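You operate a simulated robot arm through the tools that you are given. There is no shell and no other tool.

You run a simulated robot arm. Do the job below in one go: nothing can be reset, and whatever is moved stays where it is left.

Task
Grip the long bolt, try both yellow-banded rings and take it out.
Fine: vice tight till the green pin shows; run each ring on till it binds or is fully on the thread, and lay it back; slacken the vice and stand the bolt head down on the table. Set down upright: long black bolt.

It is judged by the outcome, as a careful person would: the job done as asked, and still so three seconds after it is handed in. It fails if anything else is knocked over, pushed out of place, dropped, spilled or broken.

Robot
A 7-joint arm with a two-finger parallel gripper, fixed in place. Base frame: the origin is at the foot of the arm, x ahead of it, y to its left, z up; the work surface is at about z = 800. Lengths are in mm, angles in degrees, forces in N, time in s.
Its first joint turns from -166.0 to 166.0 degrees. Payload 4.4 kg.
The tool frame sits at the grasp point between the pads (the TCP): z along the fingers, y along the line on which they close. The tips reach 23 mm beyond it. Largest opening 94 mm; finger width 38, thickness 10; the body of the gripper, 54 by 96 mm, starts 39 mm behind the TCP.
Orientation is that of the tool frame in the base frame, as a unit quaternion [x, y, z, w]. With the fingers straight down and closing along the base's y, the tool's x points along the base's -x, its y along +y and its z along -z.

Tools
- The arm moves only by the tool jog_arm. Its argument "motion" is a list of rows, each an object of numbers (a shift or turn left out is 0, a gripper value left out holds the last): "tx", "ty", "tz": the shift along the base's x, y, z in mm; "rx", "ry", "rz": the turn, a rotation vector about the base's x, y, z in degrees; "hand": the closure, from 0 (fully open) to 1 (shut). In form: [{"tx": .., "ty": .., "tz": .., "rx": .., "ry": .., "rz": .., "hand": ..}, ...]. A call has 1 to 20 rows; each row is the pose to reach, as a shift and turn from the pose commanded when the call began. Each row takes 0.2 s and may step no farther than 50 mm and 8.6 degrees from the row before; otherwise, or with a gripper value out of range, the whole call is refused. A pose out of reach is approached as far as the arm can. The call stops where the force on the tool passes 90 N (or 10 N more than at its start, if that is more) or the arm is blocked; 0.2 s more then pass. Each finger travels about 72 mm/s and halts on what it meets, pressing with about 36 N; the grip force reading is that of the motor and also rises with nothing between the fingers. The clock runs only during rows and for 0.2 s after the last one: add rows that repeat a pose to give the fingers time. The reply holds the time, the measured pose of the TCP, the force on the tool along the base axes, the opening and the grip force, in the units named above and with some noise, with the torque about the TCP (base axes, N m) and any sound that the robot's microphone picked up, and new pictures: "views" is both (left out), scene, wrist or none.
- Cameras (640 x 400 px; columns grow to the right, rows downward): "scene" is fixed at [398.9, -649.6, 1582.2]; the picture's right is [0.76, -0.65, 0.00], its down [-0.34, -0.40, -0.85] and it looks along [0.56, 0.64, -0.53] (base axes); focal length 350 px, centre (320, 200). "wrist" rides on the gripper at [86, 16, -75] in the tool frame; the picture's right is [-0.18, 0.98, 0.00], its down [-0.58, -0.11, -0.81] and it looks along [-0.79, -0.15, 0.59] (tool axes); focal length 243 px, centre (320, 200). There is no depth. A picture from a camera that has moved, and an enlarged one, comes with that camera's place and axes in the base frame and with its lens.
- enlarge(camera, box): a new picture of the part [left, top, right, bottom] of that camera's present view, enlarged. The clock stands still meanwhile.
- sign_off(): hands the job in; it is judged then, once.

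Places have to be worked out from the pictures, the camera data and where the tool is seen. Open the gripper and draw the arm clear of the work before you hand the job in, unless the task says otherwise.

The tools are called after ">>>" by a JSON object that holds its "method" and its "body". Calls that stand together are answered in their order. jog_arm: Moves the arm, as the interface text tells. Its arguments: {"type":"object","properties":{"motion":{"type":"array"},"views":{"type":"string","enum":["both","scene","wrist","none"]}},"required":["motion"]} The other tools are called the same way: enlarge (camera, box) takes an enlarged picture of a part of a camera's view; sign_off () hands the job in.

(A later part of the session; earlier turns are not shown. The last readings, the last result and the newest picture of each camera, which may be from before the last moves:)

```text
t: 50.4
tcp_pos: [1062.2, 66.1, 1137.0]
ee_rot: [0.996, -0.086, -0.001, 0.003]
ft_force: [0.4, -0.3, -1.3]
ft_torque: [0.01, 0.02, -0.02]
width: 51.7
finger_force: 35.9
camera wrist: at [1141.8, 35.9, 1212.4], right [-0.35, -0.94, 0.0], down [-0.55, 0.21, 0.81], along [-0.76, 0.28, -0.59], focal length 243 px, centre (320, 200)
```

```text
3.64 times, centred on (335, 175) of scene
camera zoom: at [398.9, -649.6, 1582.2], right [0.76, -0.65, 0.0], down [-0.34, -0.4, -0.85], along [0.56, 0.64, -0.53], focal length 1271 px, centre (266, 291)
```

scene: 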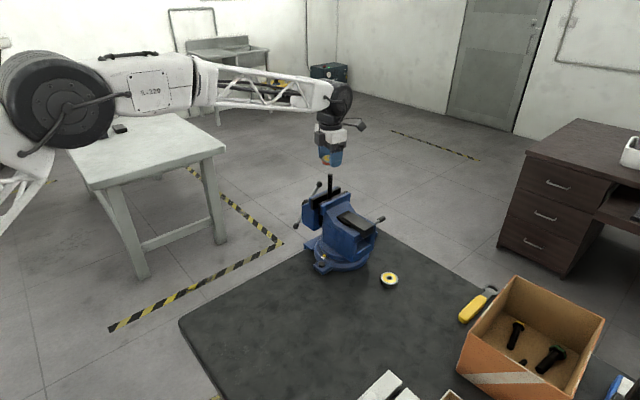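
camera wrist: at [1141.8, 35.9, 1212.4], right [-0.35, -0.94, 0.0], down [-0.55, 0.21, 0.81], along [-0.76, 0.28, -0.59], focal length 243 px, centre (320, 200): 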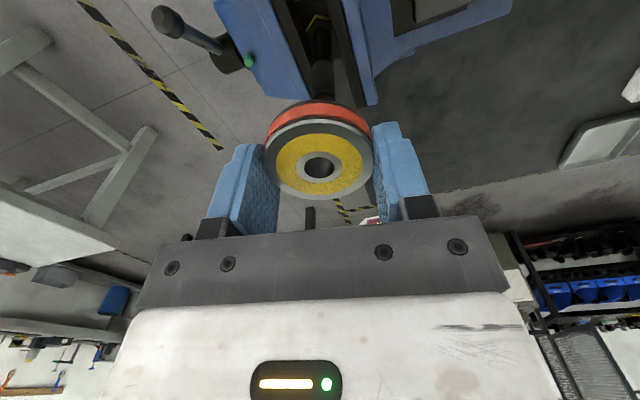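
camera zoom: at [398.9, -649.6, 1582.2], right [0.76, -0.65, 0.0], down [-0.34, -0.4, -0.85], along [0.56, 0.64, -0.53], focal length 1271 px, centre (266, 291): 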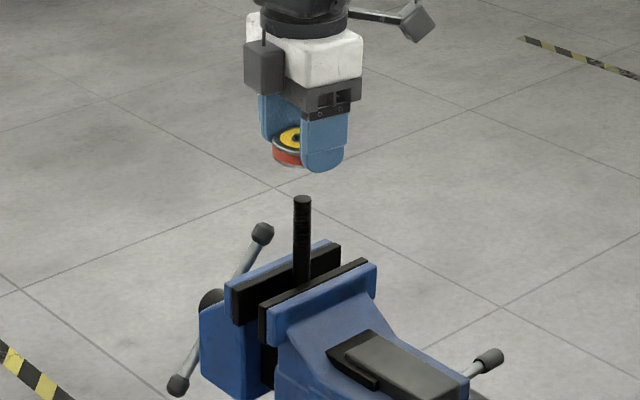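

The ring sits flat in the fingers with its hole on the tool axis. I correct the position to the bolt axis (1060.0, 64.1) and lower to just above the bolt tip.

>>> {"method": "jog_arm", "body": {"motion": [{"tx": -2, "ty": -2, "tz": -10}, {"tx": -2, "ty": -2, "tz": -25}, {"tx": -2, "ty": -2, "tz": -33}, {"tx": -2, "ty": -2, "tz": -33}], "views": "both"}}

>>> {"method": "enlarge", "body": {"camera": "wrist", "box": [220, 60, 420, 240]}}

>>> {"method": "enlarge", "body": {"camera": "scene", "box": [290, 140, 370, 220]}}

```text
t: 51.4
tcp_pos: [1057.5, 64.2, 1103.7]
ee_rot: [0.996, -0.087, -0.001, 0.002]
ft_force: [0.0, -0.3, -1.3]
ft_torque: [0.0, 0.02, -0.03]
width: 51.8
finger_force: 35.9
camera wrist: at [1139.4, 33.2, 1179.2], right [-0.35, -0.94, 0.0], down [-0.55, 0.21, 0.81], along [-0.76, 0.28, -0.59], focal length 243 px, centre (320, 200)
```

scene: 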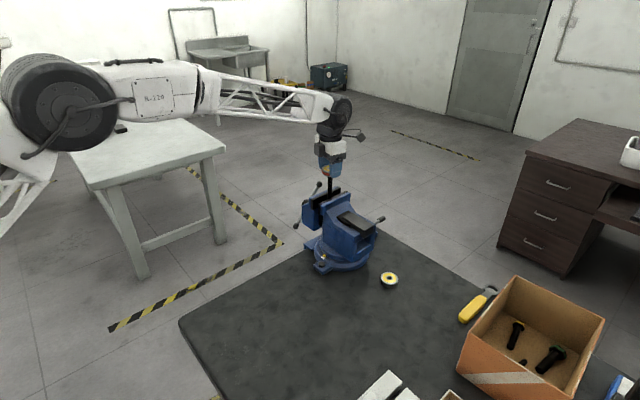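
wrist: 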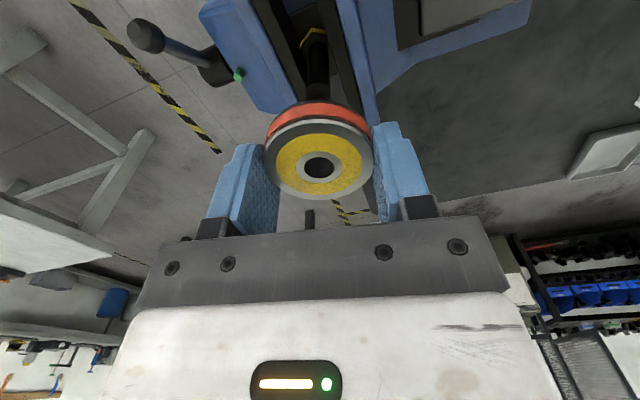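

```text
2.22 times, centred on (320, 150) of wrist
camera zoom: at [1139.4, 33.2, 1179.2], right [-0.35, -0.94, 0.0], down [-0.55, 0.21, 0.81], along [-0.76, 0.28, -0.59], focal length 539 px, centre (320, 311)
```

zoom: 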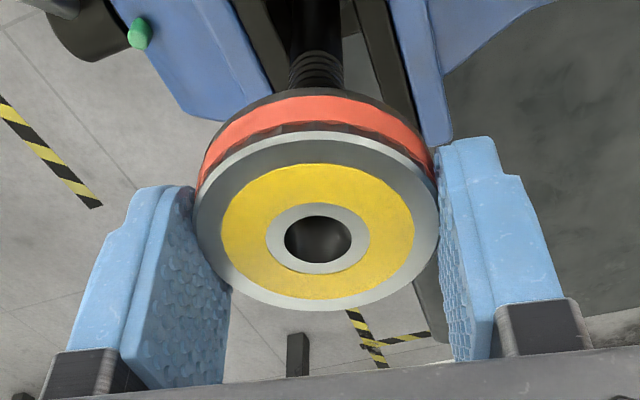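

```text
5.00 times, centred on (330, 180) of scene
camera zoom: at [398.9, -649.6, 1582.2], right [0.76, -0.65, 0.0], down [-0.34, -0.4, -0.85], along [0.56, 0.64, -0.53], focal length 1748 px, centre (270, 300)
```

zoom: 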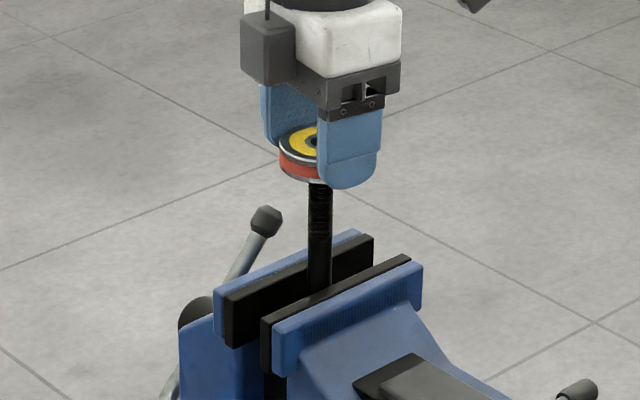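

The readings carry some noise, so I repeat a stationary reading to fix the true position before touching.

>>> {"method": "jog_arm", "body": {"motion": [{"tx": 0}], "views": "wrist"}}

>>> {"method": "jog_arm", "body": {"motion": [{"tx": 0}], "views": "none"}}

```text
t: 51.8
tcp_pos: [1058.1, 63.0, 1103.9]
ee_rot: [0.996, -0.087, -0.001, 0.003]
ft_force: [-0.3, 0.5, -1.0]
ft_torque: [0.02, 0.01, -0.01]
width: 51.8
finger_force: 35.8
camera wrist: at [1139.4, 33.2, 1179.3], right [-0.35, -0.94, 0.0], down [-0.55, 0.21, 0.81], along [-0.76, 0.28, -0.59], focal length 243 px, centre (320, 200)
```

wrist: 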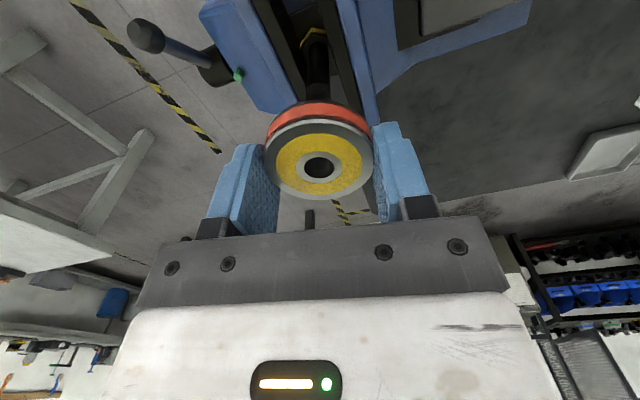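

```text
t: 52.2
tcp_pos: [1057.8, 63.6, 1104.1]
ee_rot: [0.996, -0.087, -0.001, 0.003]
ft_force: [0.5, 0.7, -2.0]
ft_torque: [-0.01, -0.01, 0.0]
width: 51.8
finger_force: 36.0
```

>>> {"method": "enlarge", "body": {"camera": "scene", "box": [310, 155, 350, 195]}}

>>> {"method": "enlarge", "body": {"camera": "wrist", "box": [260, 60, 380, 210]}}

```text
10.00 times, centred on (330, 175) of scene
camera zoom: at [398.9, -649.6, 1582.2], right [0.76, -0.65, 0.0], down [-0.34, -0.4, -0.85], along [0.56, 0.64, -0.53], focal length 3495 px, centre (220, 450)
```

zoom: 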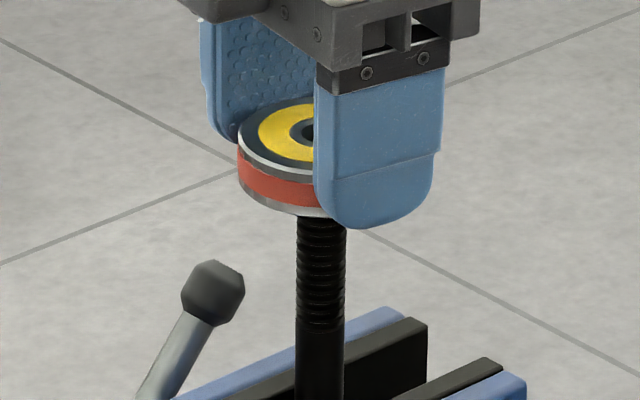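

```text
2.67 times, centred on (320, 135) of wrist
camera zoom: at [1139.4, 33.2, 1179.3], right [-0.35, -0.94, 0.0], down [-0.55, 0.21, 0.81], along [-0.76, 0.28, -0.59], focal length 647 px, centre (320, 373)
```

zoom: 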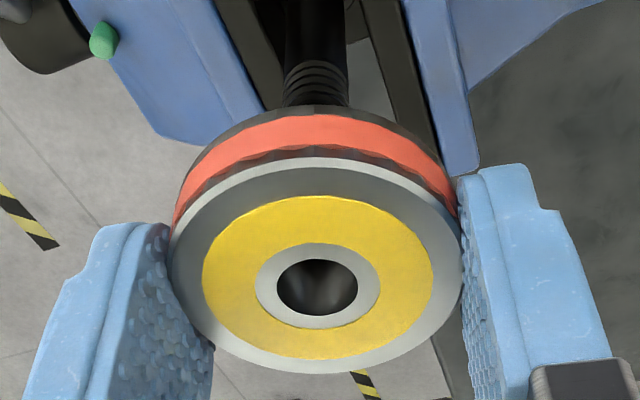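

Both views show the ring hole within about 1 mm of the bolt axis. I lower in small steps to touch the bolt tip and watch the vertical force.

>>> {"method": "jog_arm", "body": {"motion": [{"tx": 0.7, "ty": 0.4, "tz": -3}, {"tx": 0.7, "ty": 0.4, "tz": -5}, {"tx": 0.7, "ty": 0.4, "tz": -6}, {"tx": 0.7, "ty": 0.4, "tz": -7}], "views": "none"}}

```text
t: 53.2
tcp_pos: [1057.6, 62.6, 1098.4]
ee_rot: [0.996, -0.086, -0.001, 0.002]
ft_force: [-2.2, 0.5, 12.1]
ft_torque: [0.05, 0.27, -0.06]
width: 51.8
finger_force: 35.9
```

Contact at TCP z ≈ 1098 (12 N). I now turn clockwise (−rz) with light downward pressure and watch whether the thread bites.

>>> {"method": "jog_arm", "body": {"motion": [{"tz": -0.3, "rz": -8}, {"tz": -0.5, "rz": -16}, {"tz": -0.7, "rz": -24}, {"tz": -0.9, "rz": -32}, {"tz": -1.1, "rz": -40}], "views": "none"}}

```text
t: 54.4
tcp_pos: [1057.9, 63.1, 1096.4]
ee_rot: [0.906, -0.423, -0.002, 0.001]
ft_force: [4.0, 13.7, 17.7]
ft_torque: [0.84, -0.28, -0.01]
width: 52.0
finger_force: 35.3
```

>>> {"method": "jog_arm", "body": {"motion": [{"tx": 0.3, "ty": 0.8, "tz": -0.3, "rz": -8}, {"tx": 0.3, "ty": 0.8, "tz": -0.6, "rz": -16}, {"tx": 0.3, "ty": 0.8, "tz": -0.9, "rz": -24}, {"tx": 0.3, "ty": 0.8, "tz": -1.2, "rz": -32}, {"tx": 0.3, "ty": 0.8, "tz": -1.5, "rz": -40}, {"tx": 0.3, "ty": 0.8, "tz": -1.8, "rz": -48}], "views": "both"}}

>>> {"method": "enlarge", "body": {"camera": "scene", "box": [310, 155, 350, 195]}}

>>> {"method": "enlarge", "body": {"camera": "wrist", "box": [260, 60, 380, 210]}}

```text
t: 55.8
tcp_pos: [1058.9, 62.6, 1094.4]
ee_rot: [-0.655, 0.755, 0.002, 0.0]
ft_force: [10.7, 6.0, 18.1]
ft_torque: [0.18, -0.98, 1.15]
width: 52.1
finger_force: 36.8
camera wrist: at [1029.8, -19.6, 1169.2], right [-0.95, 0.32, 0.0], down [0.19, 0.56, 0.81], along [0.26, 0.77, -0.59], focal length 243 px, centre (320, 200)
```

scene: 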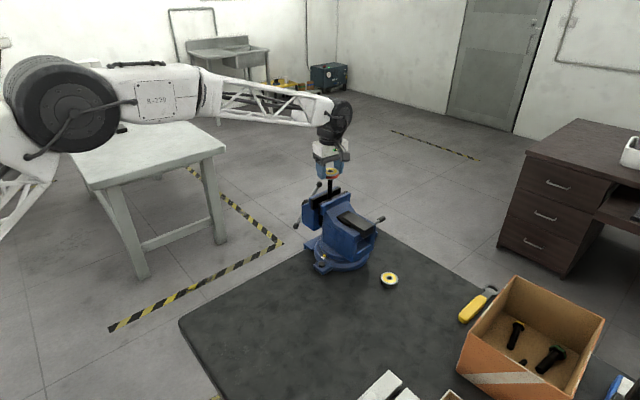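
wrist: 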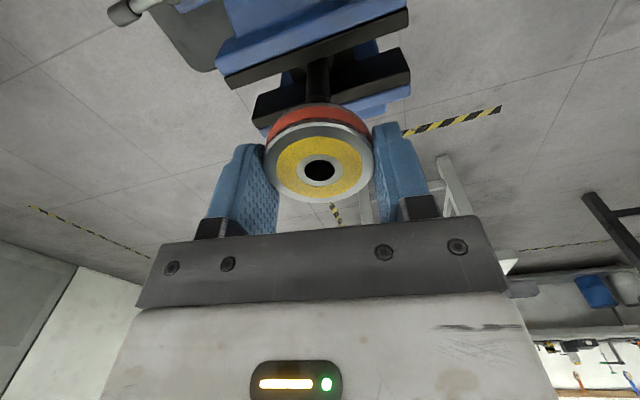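

```text
10.00 times, centred on (330, 175) of scene
camera zoom: at [398.9, -649.6, 1582.2], right [0.76, -0.65, 0.0], down [-0.34, -0.4, -0.85], along [0.56, 0.64, -0.53], focal length 3495 px, centre (220, 450)
```

zoom: 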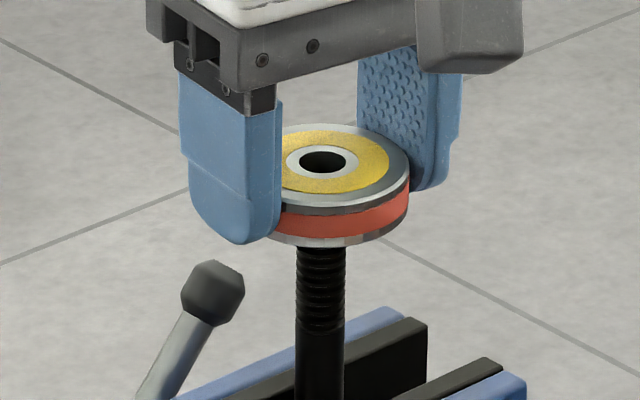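

```text
2.67 times, centred on (320, 135) of wrist
camera zoom: at [1029.8, -19.6, 1169.2], right [-0.95, 0.32, 0.0], down [0.19, 0.56, 0.81], along [0.26, 0.77, -0.59], focal length 647 px, centre (320, 373)
```

zoom: 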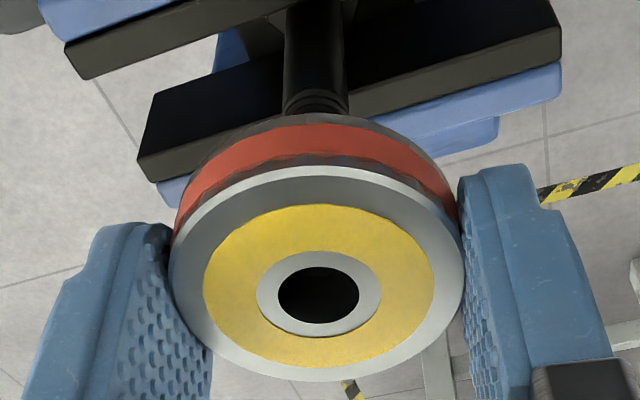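

The ring sinks slowly as it turns and resists with a small torque. To test whether the thread really carries it, I turn on without commanding any descent and re-centre by the side forces.

>>> {"method": "jog_arm", "body": {"motion": [{"tx": 0.8, "ty": 0.5, "rz": -8}, {"tx": 0.8, "ty": 0.5, "rz": -16}, {"tx": 0.8, "ty": 0.5, "rz": -24}, {"tx": 0.8, "ty": 0.5, "rz": -32}, {"tx": 0.8, "ty": 0.5, "rz": -40}, {"tx": 0.8, "ty": 0.5, "rz": -48}], "views": "none"}}

```text
t: 57.2
tcp_pos: [1059.5, 64.6, 1093.6]
ee_rot: [-0.292, 0.956, 0.002, 0.0]
ft_force: [3.7, -2.7, 2.3]
ft_torque: [-0.05, -0.23, 0.6]
width: 53.0
finger_force: 36.1
```

>>> {"method": "jog_arm", "body": {"motion": [{"rz": -8}, {"rz": -16}, {"rz": -24}, {"rz": -32}, {"rz": -40}, {"rz": -48}], "views": "none"}}

```text
t: 58.6
tcp_pos: [1059.8, 63.8, 1094.2]
ee_rot: [0.121, 0.993, 0.002, 0.001]
ft_force: [1.4, -7.2, 1.0]
ft_torque: [-0.54, -0.06, 0.96]
width: 53.2
finger_force: 36.3
```

>>> {"method": "enlarge", "body": {"camera": "scene", "box": [310, 155, 350, 195]}}

>>> {"method": "enlarge", "body": {"camera": "wrist", "box": [260, 60, 380, 210]}}

```text
10.00 times, centred on (330, 175) of scene
camera zoom: at [398.9, -649.6, 1582.2], right [0.76, -0.65, 0.0], down [-0.34, -0.4, -0.85], along [0.56, 0.64, -0.53], focal length 3495 px, centre (220, 450)
```

zoom: 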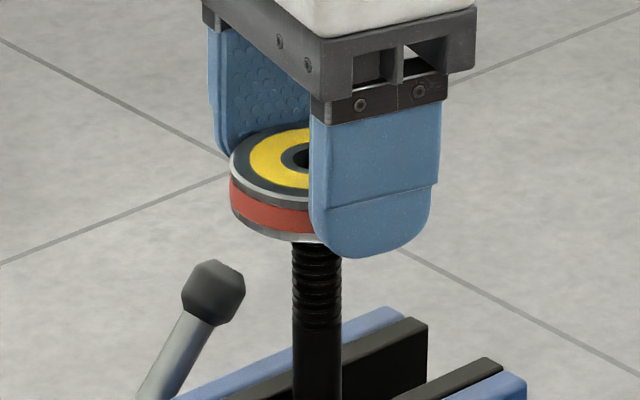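

```text
2.67 times, centred on (320, 135) of wrist
camera zoom: at [978.5, 101.0, 1169.3], right [0.42, 0.91, 0.0], down [0.54, -0.25, 0.81], along [0.73, -0.33, -0.59], focal length 647 px, centre (320, 373)
```

zoom: 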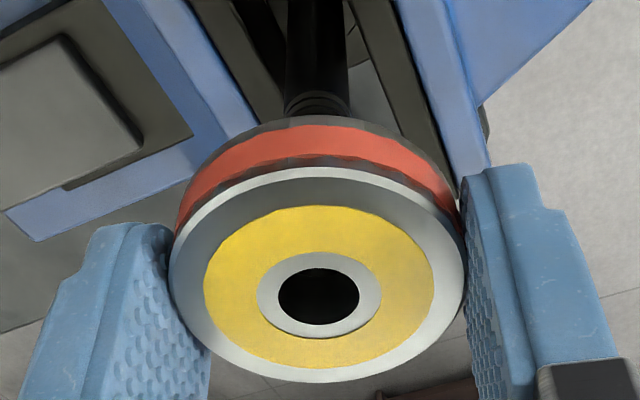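

I want to see whether the ring turns with the fingers, so I take a sharper look at the ring rim, then turn a bit and compare.

>>> {"method": "enlarge", "body": {"camera": "wrist", "box": [270, 95, 370, 165]}}

>>> {"method": "jog_arm", "body": {"motion": [{"rz": -8}, {"rz": -16}], "views": "none"}}

>>> {"method": "enlarge", "body": {"camera": "wrist", "box": [270, 95, 370, 165]}}

>>> {"method": "enlarge", "body": {"camera": "scene", "box": [310, 155, 350, 195]}}

```text
5.71 times, centred on (320, 130) of wrist
camera zoom: at [978.5, 101.0, 1169.3], right [0.42, 0.91, 0.0], down [0.54, -0.25, 0.81], along [0.73, -0.33, -0.59], focal length 1386 px, centre (320, 600)
```

zoom: 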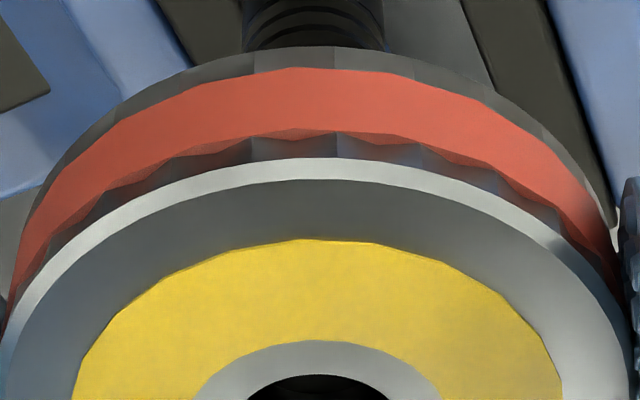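

```text
t: 59.2
tcp_pos: [1059.5, 63.7, 1093.9]
ee_rot: [0.259, 0.966, 0.001, 0.002]
ft_force: [-0.3, -9.0, 3.7]
ft_torque: [-0.61, 0.13, 0.46]
width: 52.8
finger_force: 35.9
```

```text
5.71 times, centred on (320, 130) of wrist
camera zoom: at [991.6, 121.7, 1169.3], right [0.65, 0.76, 0.0], down [0.45, -0.39, 0.81], along [0.61, -0.52, -0.59], focal length 1386 px, centre (320, 600)
```

zoom: 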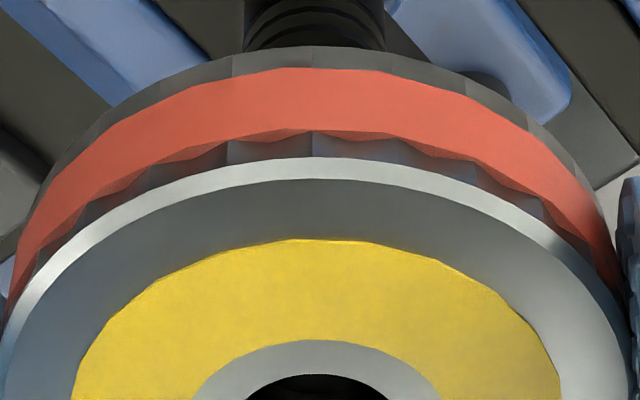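

```text
10.00 times, centred on (330, 175) of scene
camera zoom: at [398.9, -649.6, 1582.2], right [0.76, -0.65, 0.0], down [-0.34, -0.4, -0.85], along [0.56, 0.64, -0.53], focal length 3495 px, centre (220, 450)
```

zoom: 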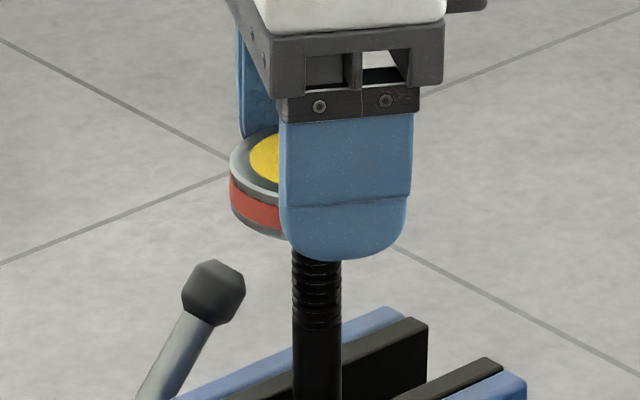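

The ring's facets shift relative to the fingers: it resists with up to ~1 Nm and partly slips in the grip, so it is binding or cocked. I relieve the side load (−y) and turn a little more to see if the torque drops.

>>> {"method": "jog_arm", "body": {"motion": [{"ty": -0.8}, {"ty": -0.8, "rz": -8}], "views": "none"}}

>>> {"method": "jog_arm", "body": {"motion": [{"rz": -8}], "views": "none"}}

>>> {"method": "jog_arm", "body": {"motion": [{"rz": -8}], "views": "none"}}

```text
t: 59.8
tcp_pos: [1059.9, 63.4, 1092.9]
ee_rot: [0.326, 0.946, 0.002, 0.001]
ft_force: [-1.5, -5.0, 2.0]
ft_torque: [-0.25, 0.16, 1.12]
width: 52.2
finger_force: 36.2
```

```text
t: 60.2
tcp_pos: [1060.1, 63.9, 1093.6]
ee_rot: [0.391, 0.92, 0.002, 0.002]
ft_force: [-1.1, -2.7, 0.8]
ft_torque: [-0.06, 0.14, 0.87]
width: 53.1
finger_force: 35.7
```

```text
t: 60.6
tcp_pos: [1059.2, 62.8, 1093.5]
ee_rot: [0.454, 0.891, 0.001, 0.001]
ft_force: [-1.3, -2.9, -2.3]
ft_torque: [-0.02, 0.11, 0.59]
width: 53.3
finger_force: 35.4
```

>>> {"method": "enlarge", "body": {"camera": "wrist", "box": [260, 60, 380, 210]}}

>>> {"method": "enlarge", "body": {"camera": "wrist", "box": [270, 95, 370, 165]}}

>>> {"method": "enlarge", "body": {"camera": "scene", "box": [310, 155, 350, 195]}}

```text
2.67 times, centred on (320, 135) of wrist
camera zoom: at [1020.5, 143.3, 1169.1], right [0.9, 0.43, 0.0], down [0.25, -0.54, 0.81], along [0.35, -0.73, -0.59], focal length 647 px, centre (320, 373)
```

zoom: 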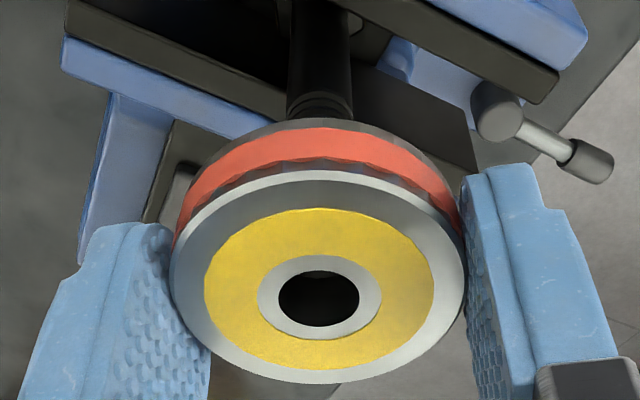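

```text
5.71 times, centred on (320, 130) of wrist
camera zoom: at [1020.5, 143.3, 1169.1], right [0.9, 0.43, 0.0], down [0.25, -0.54, 0.81], along [0.35, -0.73, -0.59], focal length 1386 px, centre (320, 600)
```

zoom: 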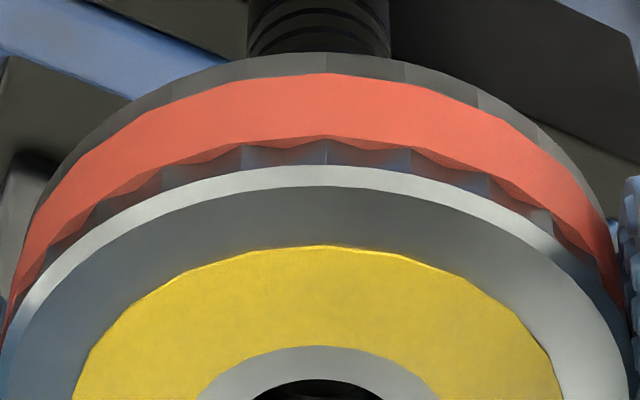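

```text
10.00 times, centred on (330, 175) of scene
camera zoom: at [398.9, -649.6, 1582.2], right [0.76, -0.65, 0.0], down [-0.34, -0.4, -0.85], along [0.56, 0.64, -0.53], focal length 3495 px, centre (220, 450)
```

zoom: 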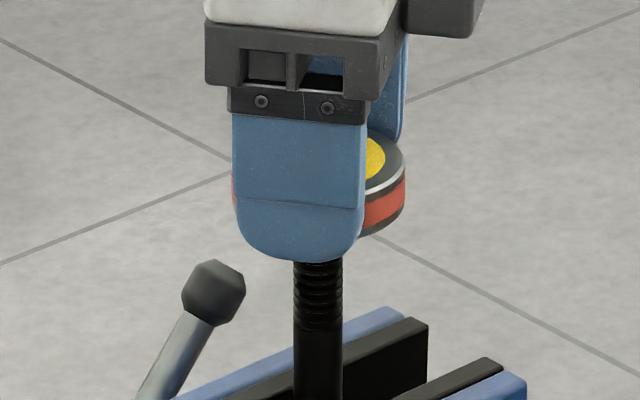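

>>> {"method": "jog_arm", "body": {"motion": [{"tx": 0.3, "ty": 0.3, "tz": -1.2}, {"tx": 0.3, "ty": 0.3, "tz": -1.2, "rz": -8}, {"tx": 0.3, "ty": 0.3, "tz": -1.2, "rz": -16}, {"tx": 0.3, "ty": 0.3, "tz": -1.2, "rz": -24}], "views": "none"}}

>>> {"method": "enlarge", "body": {"camera": "wrist", "box": [260, 60, 380, 210]}}

>>> {"method": "enlarge", "body": {"camera": "wrist", "box": [270, 95, 370, 165]}}

```text
t: 61.6
tcp_pos: [1060.1, 63.9, 1093.6]
ee_rot: [0.63, 0.777, 0.001, 0.002]
ft_force: [-0.7, -1.6, 4.7]
ft_torque: [0.12, 0.1, 0.82]
width: 53.2
finger_force: 36.2
```

```text
2.67 times, centred on (320, 135) of wrist
camera zoom: at [1056.9, 152.4, 1168.7], right [1.0, 0.02, 0.01], down [0.01, -0.59, 0.81], along [0.02, -0.81, -0.59], focal length 647 px, centre (320, 373)
```

zoom: 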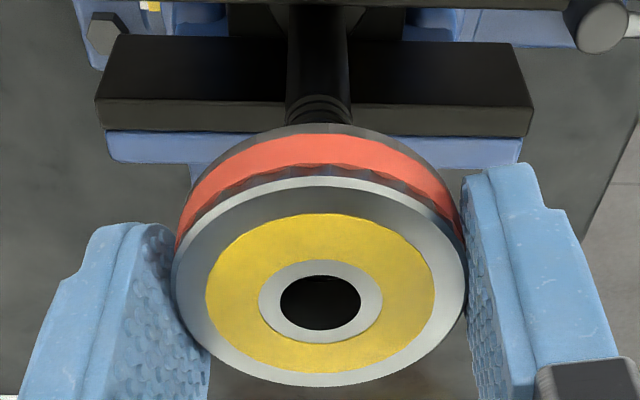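

```text
5.71 times, centred on (320, 130) of wrist
camera zoom: at [1056.9, 152.4, 1168.7], right [1.0, 0.02, 0.01], down [0.01, -0.59, 0.81], along [0.02, -0.81, -0.59], focal length 1386 px, centre (320, 600)
```

zoom: 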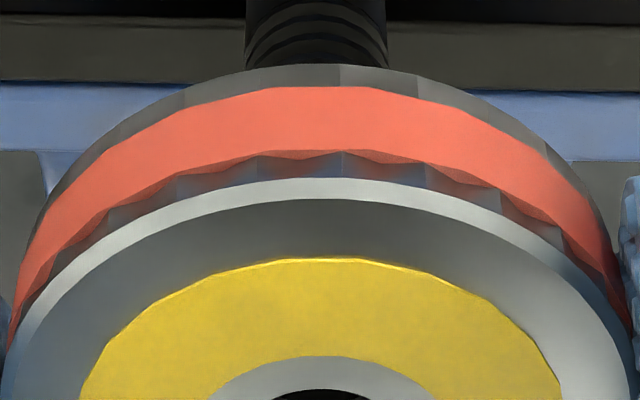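

The ring stays put on the bolt end while the fingers slip round it at about 1 Nm: it binds right at the thread start. To make sure it isn't just cross-started, I unscrew it and try once more from a clean, well-centred start.

>>> {"method": "jog_arm", "body": {"motion": [{"tz": 0.3, "rz": 8.5}, {"tz": 0.5, "rz": 17}, {"tz": 0.6, "rz": 25.5}, {"tz": 0.8, "rz": 34}, {"tz": 1.0, "rz": 42.5}, {"tz": 1.1, "rz": 51}, {"tz": 1.2, "rz": 59.5}, {"tz": 1.3, "rz": 68}], "views": "none"}}

>>> {"method": "enlarge", "body": {"camera": "wrist", "box": [270, 95, 370, 165]}}

```text
t: 63.4
tcp_pos: [1059.8, 64.0, 1096.0]
ee_rot: [0.086, 0.996, 0.003, 0.002]
ft_force: [-3.3, -4.4, 28.0]
ft_torque: [-0.06, 0.45, -0.1]
width: 52.8
finger_force: 36.1
```

```text
5.71 times, centred on (320, 130) of wrist
camera zoom: at [976.1, 94.7, 1171.1], right [0.35, 0.94, 0.01], down [0.55, -0.21, 0.81], along [0.76, -0.28, -0.59], focal length 1386 px, centre (320, 600)
```

zoom: 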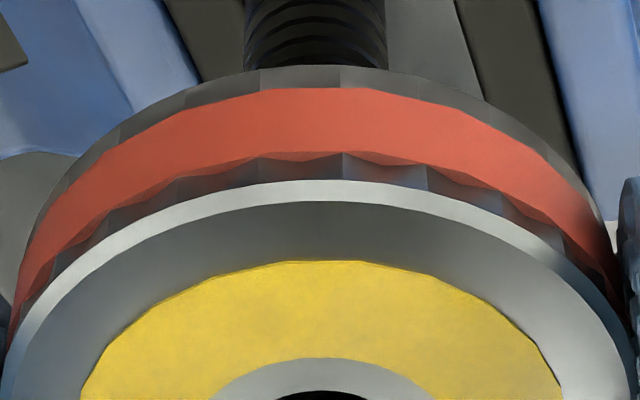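

Unscrewing lifts the ring (about 3 mm in 68°), so the thread has a steep lead and the ring had bound after roughly 2 mm. I lift it free, and repeat the run-on once, gently, to confirm it binds at the same place.

>>> {"method": "jog_arm", "body": {"motion": [{"tz": 1.5, "rz": 8}, {"tz": 3, "rz": 16}, {"tz": 3, "rz": 24}, {"tz": 3, "rz": 24}], "views": "none"}}

>>> {"method": "enlarge", "body": {"camera": "wrist", "box": [260, 60, 380, 210]}}

>>> {"method": "enlarge", "body": {"camera": "scene", "box": [310, 155, 350, 195]}}

```text
t: 64.4
tcp_pos: [1059.9, 63.9, 1097.9]
ee_rot: [-0.122, 0.993, 0.003, 0.001]
ft_force: [-2.0, -6.9, 19.2]
ft_torque: [-0.31, 0.23, -0.06]
width: 53.1
finger_force: 35.4
```

```text
2.67 times, centred on (320, 135) of wrist
camera zoom: at [971.3, 58.7, 1172.3], right [-0.06, 1.0, 0.0], down [0.59, 0.03, 0.81], along [0.81, 0.05, -0.59], focal length 647 px, centre (320, 373)
```

zoom: 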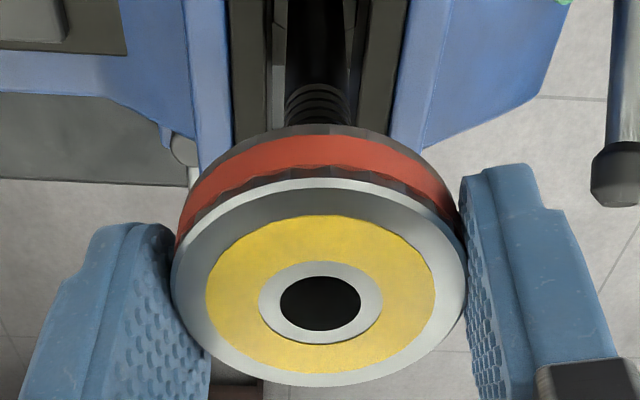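

```text
10.00 times, centred on (330, 175) of scene
camera zoom: at [398.9, -649.6, 1582.2], right [0.76, -0.65, 0.0], down [-0.34, -0.4, -0.85], along [0.56, 0.64, -0.53], focal length 3495 px, centre (220, 450)
```

zoom: 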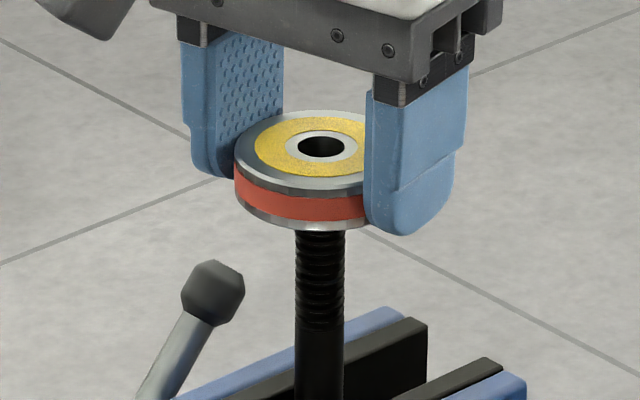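

>>> {"method": "jog_arm", "body": {"motion": [{"tz": 1, "rz": 8}, {"tz": 2, "rz": 16}, {"tz": 3, "rz": 24}, {"tz": 3, "rz": 24}], "views": "none"}}

>>> {"method": "enlarge", "body": {"camera": "scene", "box": [310, 155, 350, 195]}}

```text
t: 65.4
tcp_pos: [1060.6, 63.2, 1099.6]
ee_rot: [-0.326, 0.945, 0.002, 0.0]
ft_force: [0.6, -0.8, -2.6]
ft_torque: [0.0, 0.03, -0.02]
width: 52.7
finger_force: 35.8
```

```text
10.00 times, centred on (330, 175) of scene
camera zoom: at [398.9, -649.6, 1582.2], right [0.76, -0.65, 0.0], down [-0.34, -0.4, -0.85], along [0.56, 0.64, -0.53], focal length 3495 px, centre (220, 450)
```

zoom: 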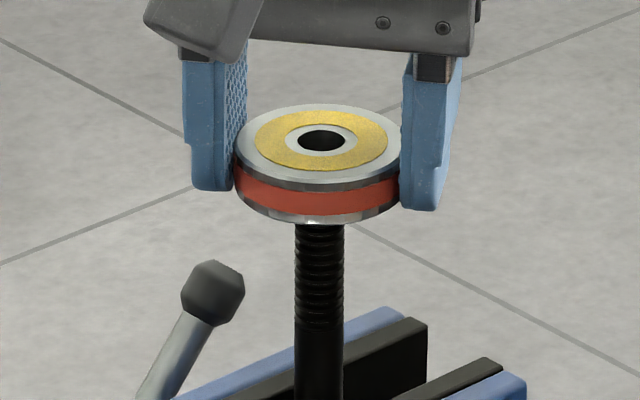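

The ring is free again, just above the tip. I retry the run-on, descending at the matching lead (~0.37 mm per 8°).

>>> {"method": "jog_arm", "body": {"motion": [{"tz": -1}, {"tz": -1.6, "rz": -8}, {"tz": -2.0, "rz": -16}, {"tz": -2.4, "rz": -24}], "views": "none"}}

>>> {"method": "jog_arm", "body": {"motion": [{"tz": -0.4, "rz": -8}, {"tz": -0.8, "rz": -16}], "views": "none"}}

>>> {"method": "jog_arm", "body": {"motion": [{"tz": -0.4, "rz": -8}, {"tz": -0.8, "rz": -16}], "views": "none"}}

>>> {"method": "jog_arm", "body": {"motion": [{"tz": -0.4, "rz": -8}, {"tz": -0.8, "rz": -16}], "views": "none"}}

```text
t: 66.4
tcp_pos: [1060.3, 64.0, 1097.0]
ee_rot: [-0.122, 0.993, 0.002, 0.0]
ft_force: [1.1, -0.4, -1.8]
ft_torque: [-0.01, 0.0, 0.01]
width: 53.0
finger_force: 35.9
```

```text
t: 67.0
tcp_pos: [1060.3, 63.7, 1097.3]
ee_rot: [0.019, 1.0, 0.003, 0.001]
ft_force: [0.5, -0.2, -0.5]
ft_torque: [0.29, -0.07, 0.01]
width: 52.7
finger_force: 36.4
```

```text
t: 67.6
tcp_pos: [1062.2, 62.9, 1095.2]
ee_rot: [0.156, 0.988, 0.003, 0.002]
ft_force: [-1.2, -1.1, 4.1]
ft_torque: [0.1, 0.18, 0.05]
width: 53.1
finger_force: 35.6
```

```text
t: 68.2
tcp_pos: [1059.6, 64.1, 1095.4]
ee_rot: [0.292, 0.956, 0.001, 0.002]
ft_force: [7.0, -4.0, 6.1]
ft_torque: [-0.22, -0.84, 0.0]
width: 53.1
finger_force: 35.3
```

>>> {"method": "jog_arm", "body": {"motion": [{"tx": 0.3, "tz": -0.4, "rz": -8}, {"tx": 0.3, "tz": -0.8, "rz": -16}], "views": "none"}}

>>> {"method": "jog_arm", "body": {"motion": [{"tz": -0.4, "rz": -8}, {"tz": -0.8, "rz": -16}], "views": "none"}}

>>> {"method": "jog_arm", "body": {"motion": [{"tz": -0.4, "rz": -8}, {"tz": -0.8, "rz": -16}], "views": "none"}}

>>> {"method": "jog_arm", "body": {"motion": [{"tz": -0.4, "rz": -8}, {"tz": -0.8, "rz": -16}], "views": "none"}}

```text
t: 68.8
tcp_pos: [1061.0, 64.4, 1095.1]
ee_rot: [0.423, 0.906, 0.001, 0.003]
ft_force: [6.9, -9.5, 8.9]
ft_torque: [-0.78, -0.78, 0.03]
width: 52.9
finger_force: 35.8
```

```text
t: 69.4
tcp_pos: [1059.2, 64.0, 1093.7]
ee_rot: [0.545, 0.838, 0.002, 0.002]
ft_force: [2.6, -10.3, 8.3]
ft_torque: [-0.82, -0.42, 0.02]
width: 53.1
finger_force: 35.9
```

```text
t: 70.0
tcp_pos: [1060.4, 64.3, 1093.6]
ee_rot: [0.656, 0.754, 0.001, 0.002]
ft_force: [-0.7, -11.2, 9.2]
ft_torque: [-0.76, -0.08, 0.02]
width: 52.8
finger_force: 35.5
```

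```text
t: 70.6
tcp_pos: [1059.4, 64.5, 1093.3]
ee_rot: [0.755, 0.656, 0.001, 0.002]
ft_force: [1.5, 4.1, 14.8]
ft_torque: [0.26, -0.28, 0.53]
width: 52.5
finger_force: 36.3
```

>>> {"method": "jog_arm", "body": {"motion": [{"tz": -0.3, "rz": -8}, {"tz": -0.6, "rz": -16}], "views": "none"}}

>>> {"method": "jog_arm", "body": {"motion": [{"rz": -8}, {"rz": -16}], "views": "none"}}

>>> {"method": "enlarge", "body": {"camera": "wrist", "box": [270, 95, 370, 165]}}

>>> {"method": "jog_arm", "body": {"motion": [{"rz": -8}, {"rz": -16}], "views": "none"}}

>>> {"method": "enlarge", "body": {"camera": "wrist", "box": [270, 95, 370, 165]}}

>>> {"method": "enlarge", "body": {"camera": "scene", "box": [310, 155, 350, 195]}}

```text
t: 71.2
tcp_pos: [1061.0, 63.0, 1093.6]
ee_rot: [0.839, 0.544, 0.001, 0.003]
ft_force: [-5.2, -2.6, 25.0]
ft_torque: [0.07, 0.77, 1.13]
width: 53.1
finger_force: 36.3
```

```text
t: 71.8
tcp_pos: [1059.0, 64.8, 1093.1]
ee_rot: [0.906, 0.422, 0.001, 0.002]
ft_force: [-4.5, -1.2, 32.0]
ft_torque: [0.31, 0.58, 0.56]
width: 52.4
finger_force: 35.9
```

```text
5.71 times, centred on (320, 130) of wrist
camera zoom: at [1127.0, 120.6, 1168.8], right [0.63, -0.77, 0.01], down [-0.46, -0.37, 0.81], along [-0.62, -0.51, -0.59], focal length 1386 px, centre (320, 600)
```

zoom: 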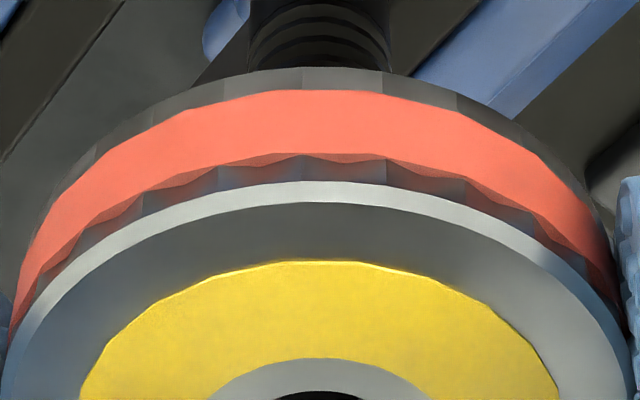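

```text
t: 72.4
tcp_pos: [1061.1, 63.8, 1093.2]
ee_rot: [0.957, 0.292, 0.002, 0.003]
ft_force: [-4.4, 1.6, 37.8]
ft_torque: [0.48, 0.36, 1.08]
width: 53.1
finger_force: 36.0
```

```text
5.71 times, centred on (320, 130) of wrist
camera zoom: at [1140.3, 99.7, 1168.7], right [0.4, -0.92, 0.01], down [-0.55, -0.23, 0.81], along [-0.74, -0.32, -0.59], focal length 1386 px, centre (320, 600)
```

zoom: 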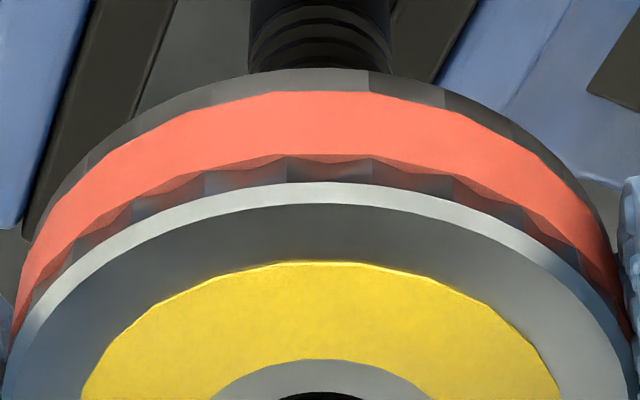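

```text
10.00 times, centred on (330, 175) of scene
camera zoom: at [398.9, -649.6, 1582.2], right [0.76, -0.65, 0.0], down [-0.34, -0.4, -0.85], along [0.56, 0.64, -0.53], focal length 3495 px, centre (220, 450)
```

zoom: 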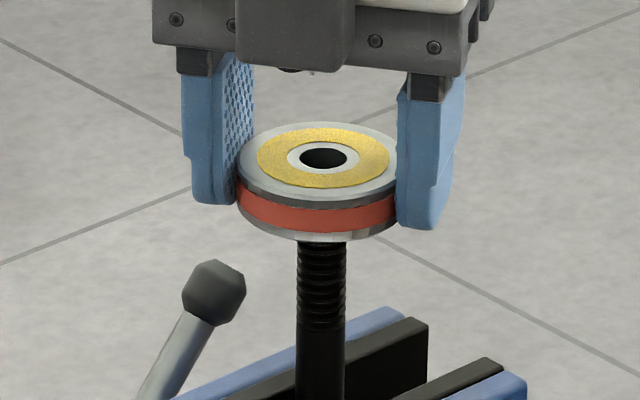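

Again it binds at the same depth (TCP ≈ 1093.5) with about 1.1 Nm: the red ring truly binds early. I unscrew it anticlockwise while rising at the same lead.

>>> {"method": "jog_arm", "body": {"motion": [{"tz": 1.0, "rz": 8.5}, {"tz": 1.8, "rz": 17}, {"tz": 2.3, "rz": 25.5}, {"tz": 2.7, "rz": 34}, {"tz": 3.1, "rz": 42.5}, {"tz": 3.5, "rz": 51}, {"tz": 3.9, "rz": 59.5}, {"tz": 4.3, "rz": 68}, {"tz": 4.7, "rz": 76.5}, {"tz": 5.1, "rz": 85}, {"tz": 5.5, "rz": 93.5}, {"tz": 5.9, "rz": 102}, {"tz": 6.3, "rz": 110.5}, {"tz": 6.7, "rz": 119}, {"tz": 7.1, "rz": 127.5}, {"tz": 7.5, "rz": 136}], "views": "none"}}

>>> {"method": "enlarge", "body": {"camera": "scene", "box": [310, 155, 350, 195]}}

```text
t: 75.8
tcp_pos: [1060.3, 64.2, 1097.3]
ee_rot: [0.086, 0.996, 0.002, 0.001]
ft_force: [-2.9, -10.1, 1.2]
ft_torque: [-0.88, 0.51, -0.04]
width: 53.2
finger_force: 36.1
```

```text
10.00 times, centred on (330, 175) of scene
camera zoom: at [398.9, -649.6, 1582.2], right [0.76, -0.65, 0.0], down [-0.34, -0.4, -0.85], along [0.56, 0.64, -0.53], focal length 3495 px, centre (220, 450)
```

zoom: 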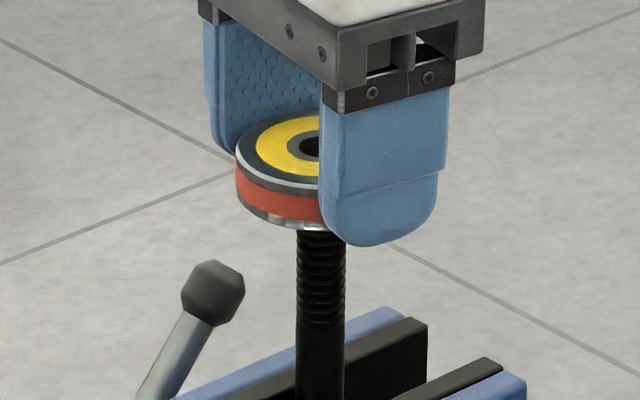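

>>> {"method": "jog_arm", "body": {"motion": [{"tz": 0.4, "rz": 8.5}, {"tz": 0.9, "rz": 17}, {"tz": 1.4, "rz": 25.5}, {"tz": 1.9, "rz": 34}, {"tz": 2.4, "rz": 42.5}, {"tz": 2.9, "rz": 51}, {"tz": 3.4, "rz": 59.5}, {"tz": 3.8, "rz": 68}], "views": "none"}}

>>> {"method": "enlarge", "body": {"camera": "scene", "box": [310, 155, 350, 195]}}

```text
t: 77.6
tcp_pos: [1061.0, 63.7, 1103.5]
ee_rot: [-0.486, 0.874, 0.004, -0.001]
ft_force: [0.1, -0.6, -2.2]
ft_torque: [0.0, -0.03, 0.06]
width: 52.8
finger_force: 36.7
```

```text
10.00 times, centred on (330, 175) of scene
camera zoom: at [398.9, -649.6, 1582.2], right [0.76, -0.65, 0.0], down [-0.34, -0.4, -0.85], along [0.56, 0.64, -0.53], focal length 3495 px, centre (220, 450)
```

zoom: 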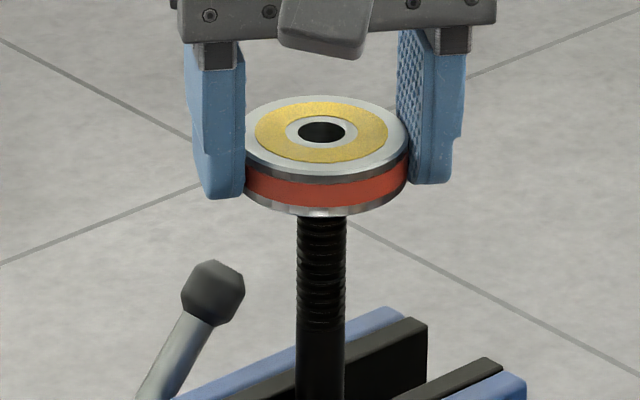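

The red ring is free. I lift it and carry it back to its home spot near (985.7, −241.6), stopping above the table to check.

>>> {"method": "jog_arm", "body": {"motion": [{"tz": 15}, {"tz": 45}, {"tx": -5, "ty": -20, "tz": 50}, {"tx": -14, "ty": -55, "tz": 50}, {"tx": -24, "ty": -95, "tz": 50}, {"tx": -34, "ty": -138, "tz": 45}, {"tx": -44, "ty": -180, "tz": 30}, {"tx": -54, "ty": -218, "tz": 8}, {"tx": -62, "ty": -250, "tz": -22}, {"tx": -69, "ty": -275, "tz": -60}, {"tx": -74, "ty": -295, "tz": -100}, {"tx": -75, "ty": -305.5, "tz": -145}, {"tx": -75, "ty": -305.5, "tz": -190}, {"tx": -75, "ty": -305.5, "tz": -230}, {"tx": -75, "ty": -305.5, "tz": -252}, {"tx": -75, "ty": -305.5, "tz": -252}], "views": "both"}}

>>> {"method": "enlarge", "body": {"camera": "scene", "box": [340, 240, 440, 320]}}

```text
t: 81.0
tcp_pos: [987.7, -241.5, 851.9]
ee_rot: [-0.484, 0.875, 0.003, 0.0]
ft_force: [0.6, -0.2, -2.2]
ft_torque: [-0.02, 0.0, -0.01]
width: 53.0
finger_force: 35.6
camera wrist: at [927.1, -306.5, 926.7], right [-0.74, 0.68, 0.0], down [0.4, 0.43, 0.81], along [0.54, 0.6, -0.59], focal length 243 px, centre (320, 200)
```

scene: 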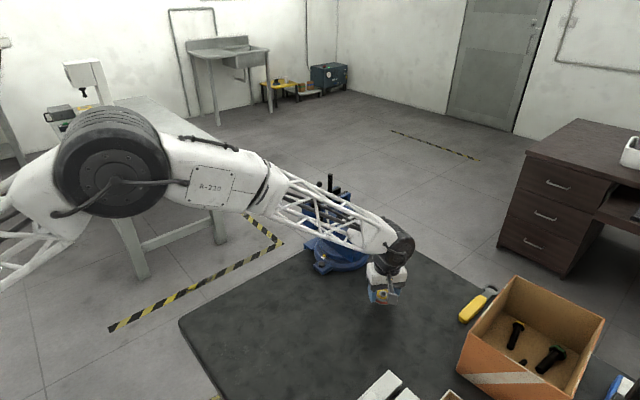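
wrist: 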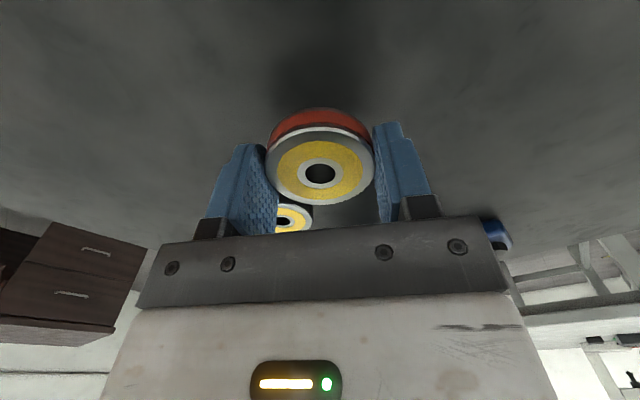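

```text
5.00 times, centred on (390, 280) of scene
camera zoom: at [398.9, -649.6, 1582.2], right [0.76, -0.65, 0.0], down [-0.34, -0.4, -0.85], along [0.56, 0.64, -0.53], focal length 1748 px, centre (-30, -200)
```

zoom: 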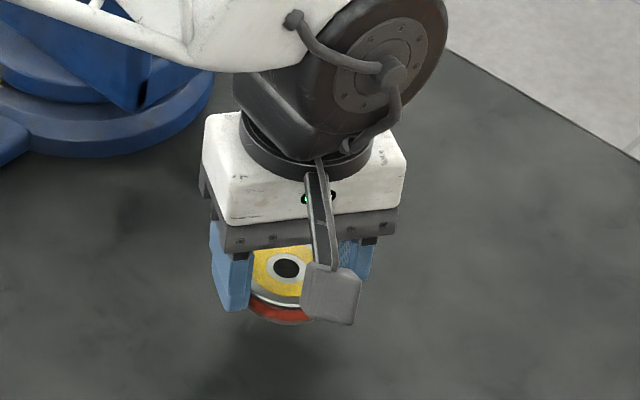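

>>> {"method": "jog_arm", "body": {"motion": [{"tx": -1.3, "tz": -12}, {"tx": -1.3, "tz": -22}, {"tx": -1.3, "tz": -26}, {"tx": -1.3, "tz": -28}], "views": "none"}}

```text
t: 82.0
tcp_pos: [984.8, -242.6, 823.4]
ee_rot: [-0.485, 0.874, 0.002, 0.0]
ft_force: [-0.9, -0.3, -0.7]
ft_torque: [-0.02, 0.02, -0.03]
width: 53.0
finger_force: 35.4
```

>>> {"method": "jog_arm", "body": {"motion": [{"tz": -0.7}, {"tz": -1.4}], "views": "wrist"}}

>>> {"method": "enlarge", "body": {"camera": "wrist", "box": [240, 80, 400, 220]}}

```text
t: 82.6
tcp_pos: [984.5, -241.4, 823.4]
ee_rot: [-0.486, 0.874, 0.002, 0.0]
ft_force: [1.7, -0.9, 5.0]
ft_torque: [-0.26, -0.16, 0.03]
width: 52.9
finger_force: 36.2
camera wrist: at [924.2, -306.0, 898.2], right [-0.74, 0.68, 0.0], down [0.4, 0.43, 0.81], along [0.54, 0.6, -0.59], focal length 243 px, centre (320, 200)
```

wrist: 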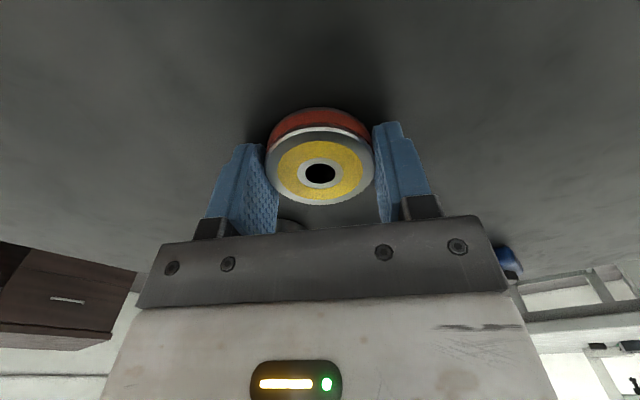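

```text
2.86 times, centred on (320, 150) of wrist
camera zoom: at [924.2, -306.0, 898.2], right [-0.74, 0.68, 0.0], down [0.4, 0.43, 0.81], along [0.54, 0.6, -0.59], focal length 693 px, centre (320, 343)
```

zoom: 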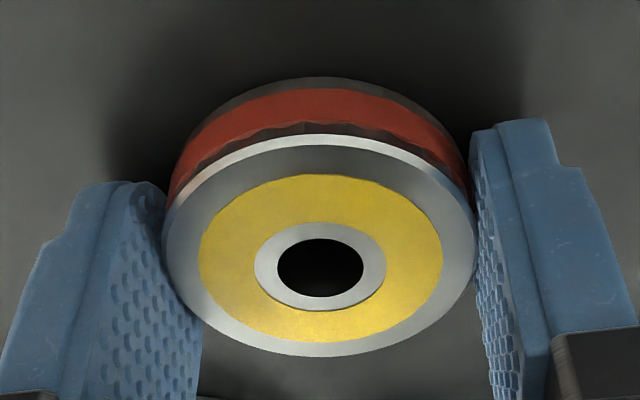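

The tips rest lightly on the table at the ring's home spot. I open and lift straight up.

>>> {"method": "jog_arm", "body": {"motion": [{"tz": 0.3, "hand": 0.35}, {"tz": 0.3, "hand": 0.25}, {"tz": 0.3, "hand": 0.25}, {"tz": 15, "hand": 0.25}, {"tz": 45, "hand": 0.25}, {"tz": 85, "hand": 0.25}], "views": "both"}}

>>> {"method": "enlarge", "body": {"camera": "wrist", "box": [200, 0, 440, 200]}}

>>> {"method": "enlarge", "body": {"camera": "scene", "box": [350, 255, 430, 325]}}

```text
t: 84.0
tcp_pos: [983.5, -242.4, 905.2]
ee_rot: [-0.485, 0.875, 0.003, -0.001]
ft_force: [-0.4, -0.7, -0.8]
ft_torque: [0.0, -0.01, 0.02]
width: 70.7
finger_force: 0.0
camera wrist: at [923.1, -307.1, 980.5], right [-0.74, 0.68, 0.01], down [0.4, 0.43, 0.81], along [0.54, 0.6, -0.59], focal length 243 px, centre (320, 200)
```

scene: 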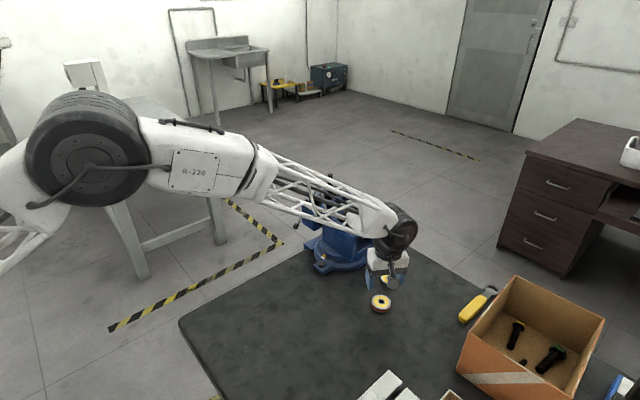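
wrist: 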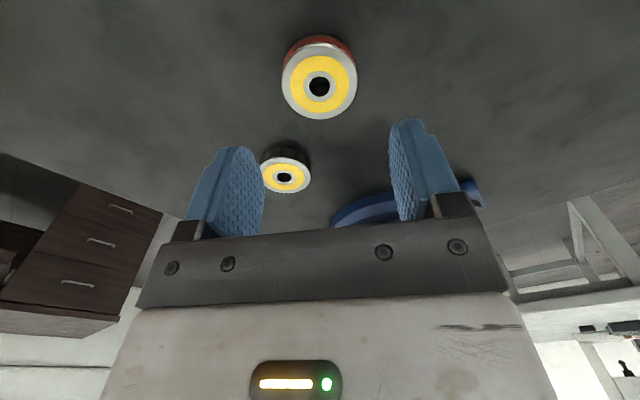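

```text
2.00 times, centred on (320, 100) of wrist
camera zoom: at [923.1, -307.1, 980.5], right [-0.74, 0.68, 0.01], down [0.4, 0.43, 0.81], along [0.54, 0.6, -0.59], focal length 485 px, centre (320, 400)
```

zoom: 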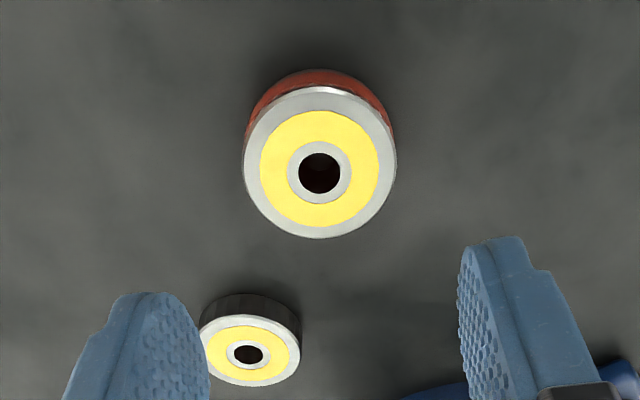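

```text
5.71 times, centred on (390, 290) of scene
camera zoom: at [398.9, -649.6, 1582.2], right [0.76, -0.65, 0.0], down [-0.34, -0.4, -0.85], along [0.56, 0.64, -0.53], focal length 1997 px, centre (-80, -314)
```

zoom: 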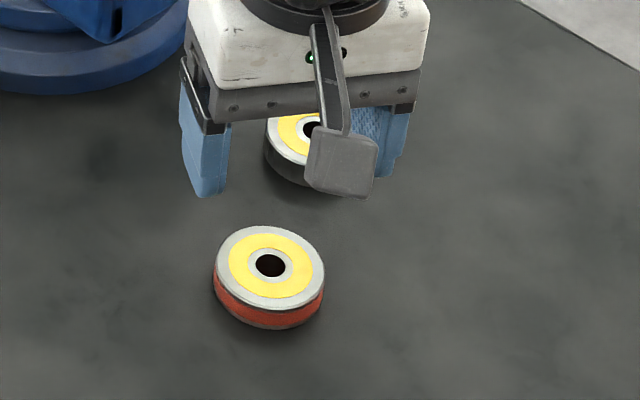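

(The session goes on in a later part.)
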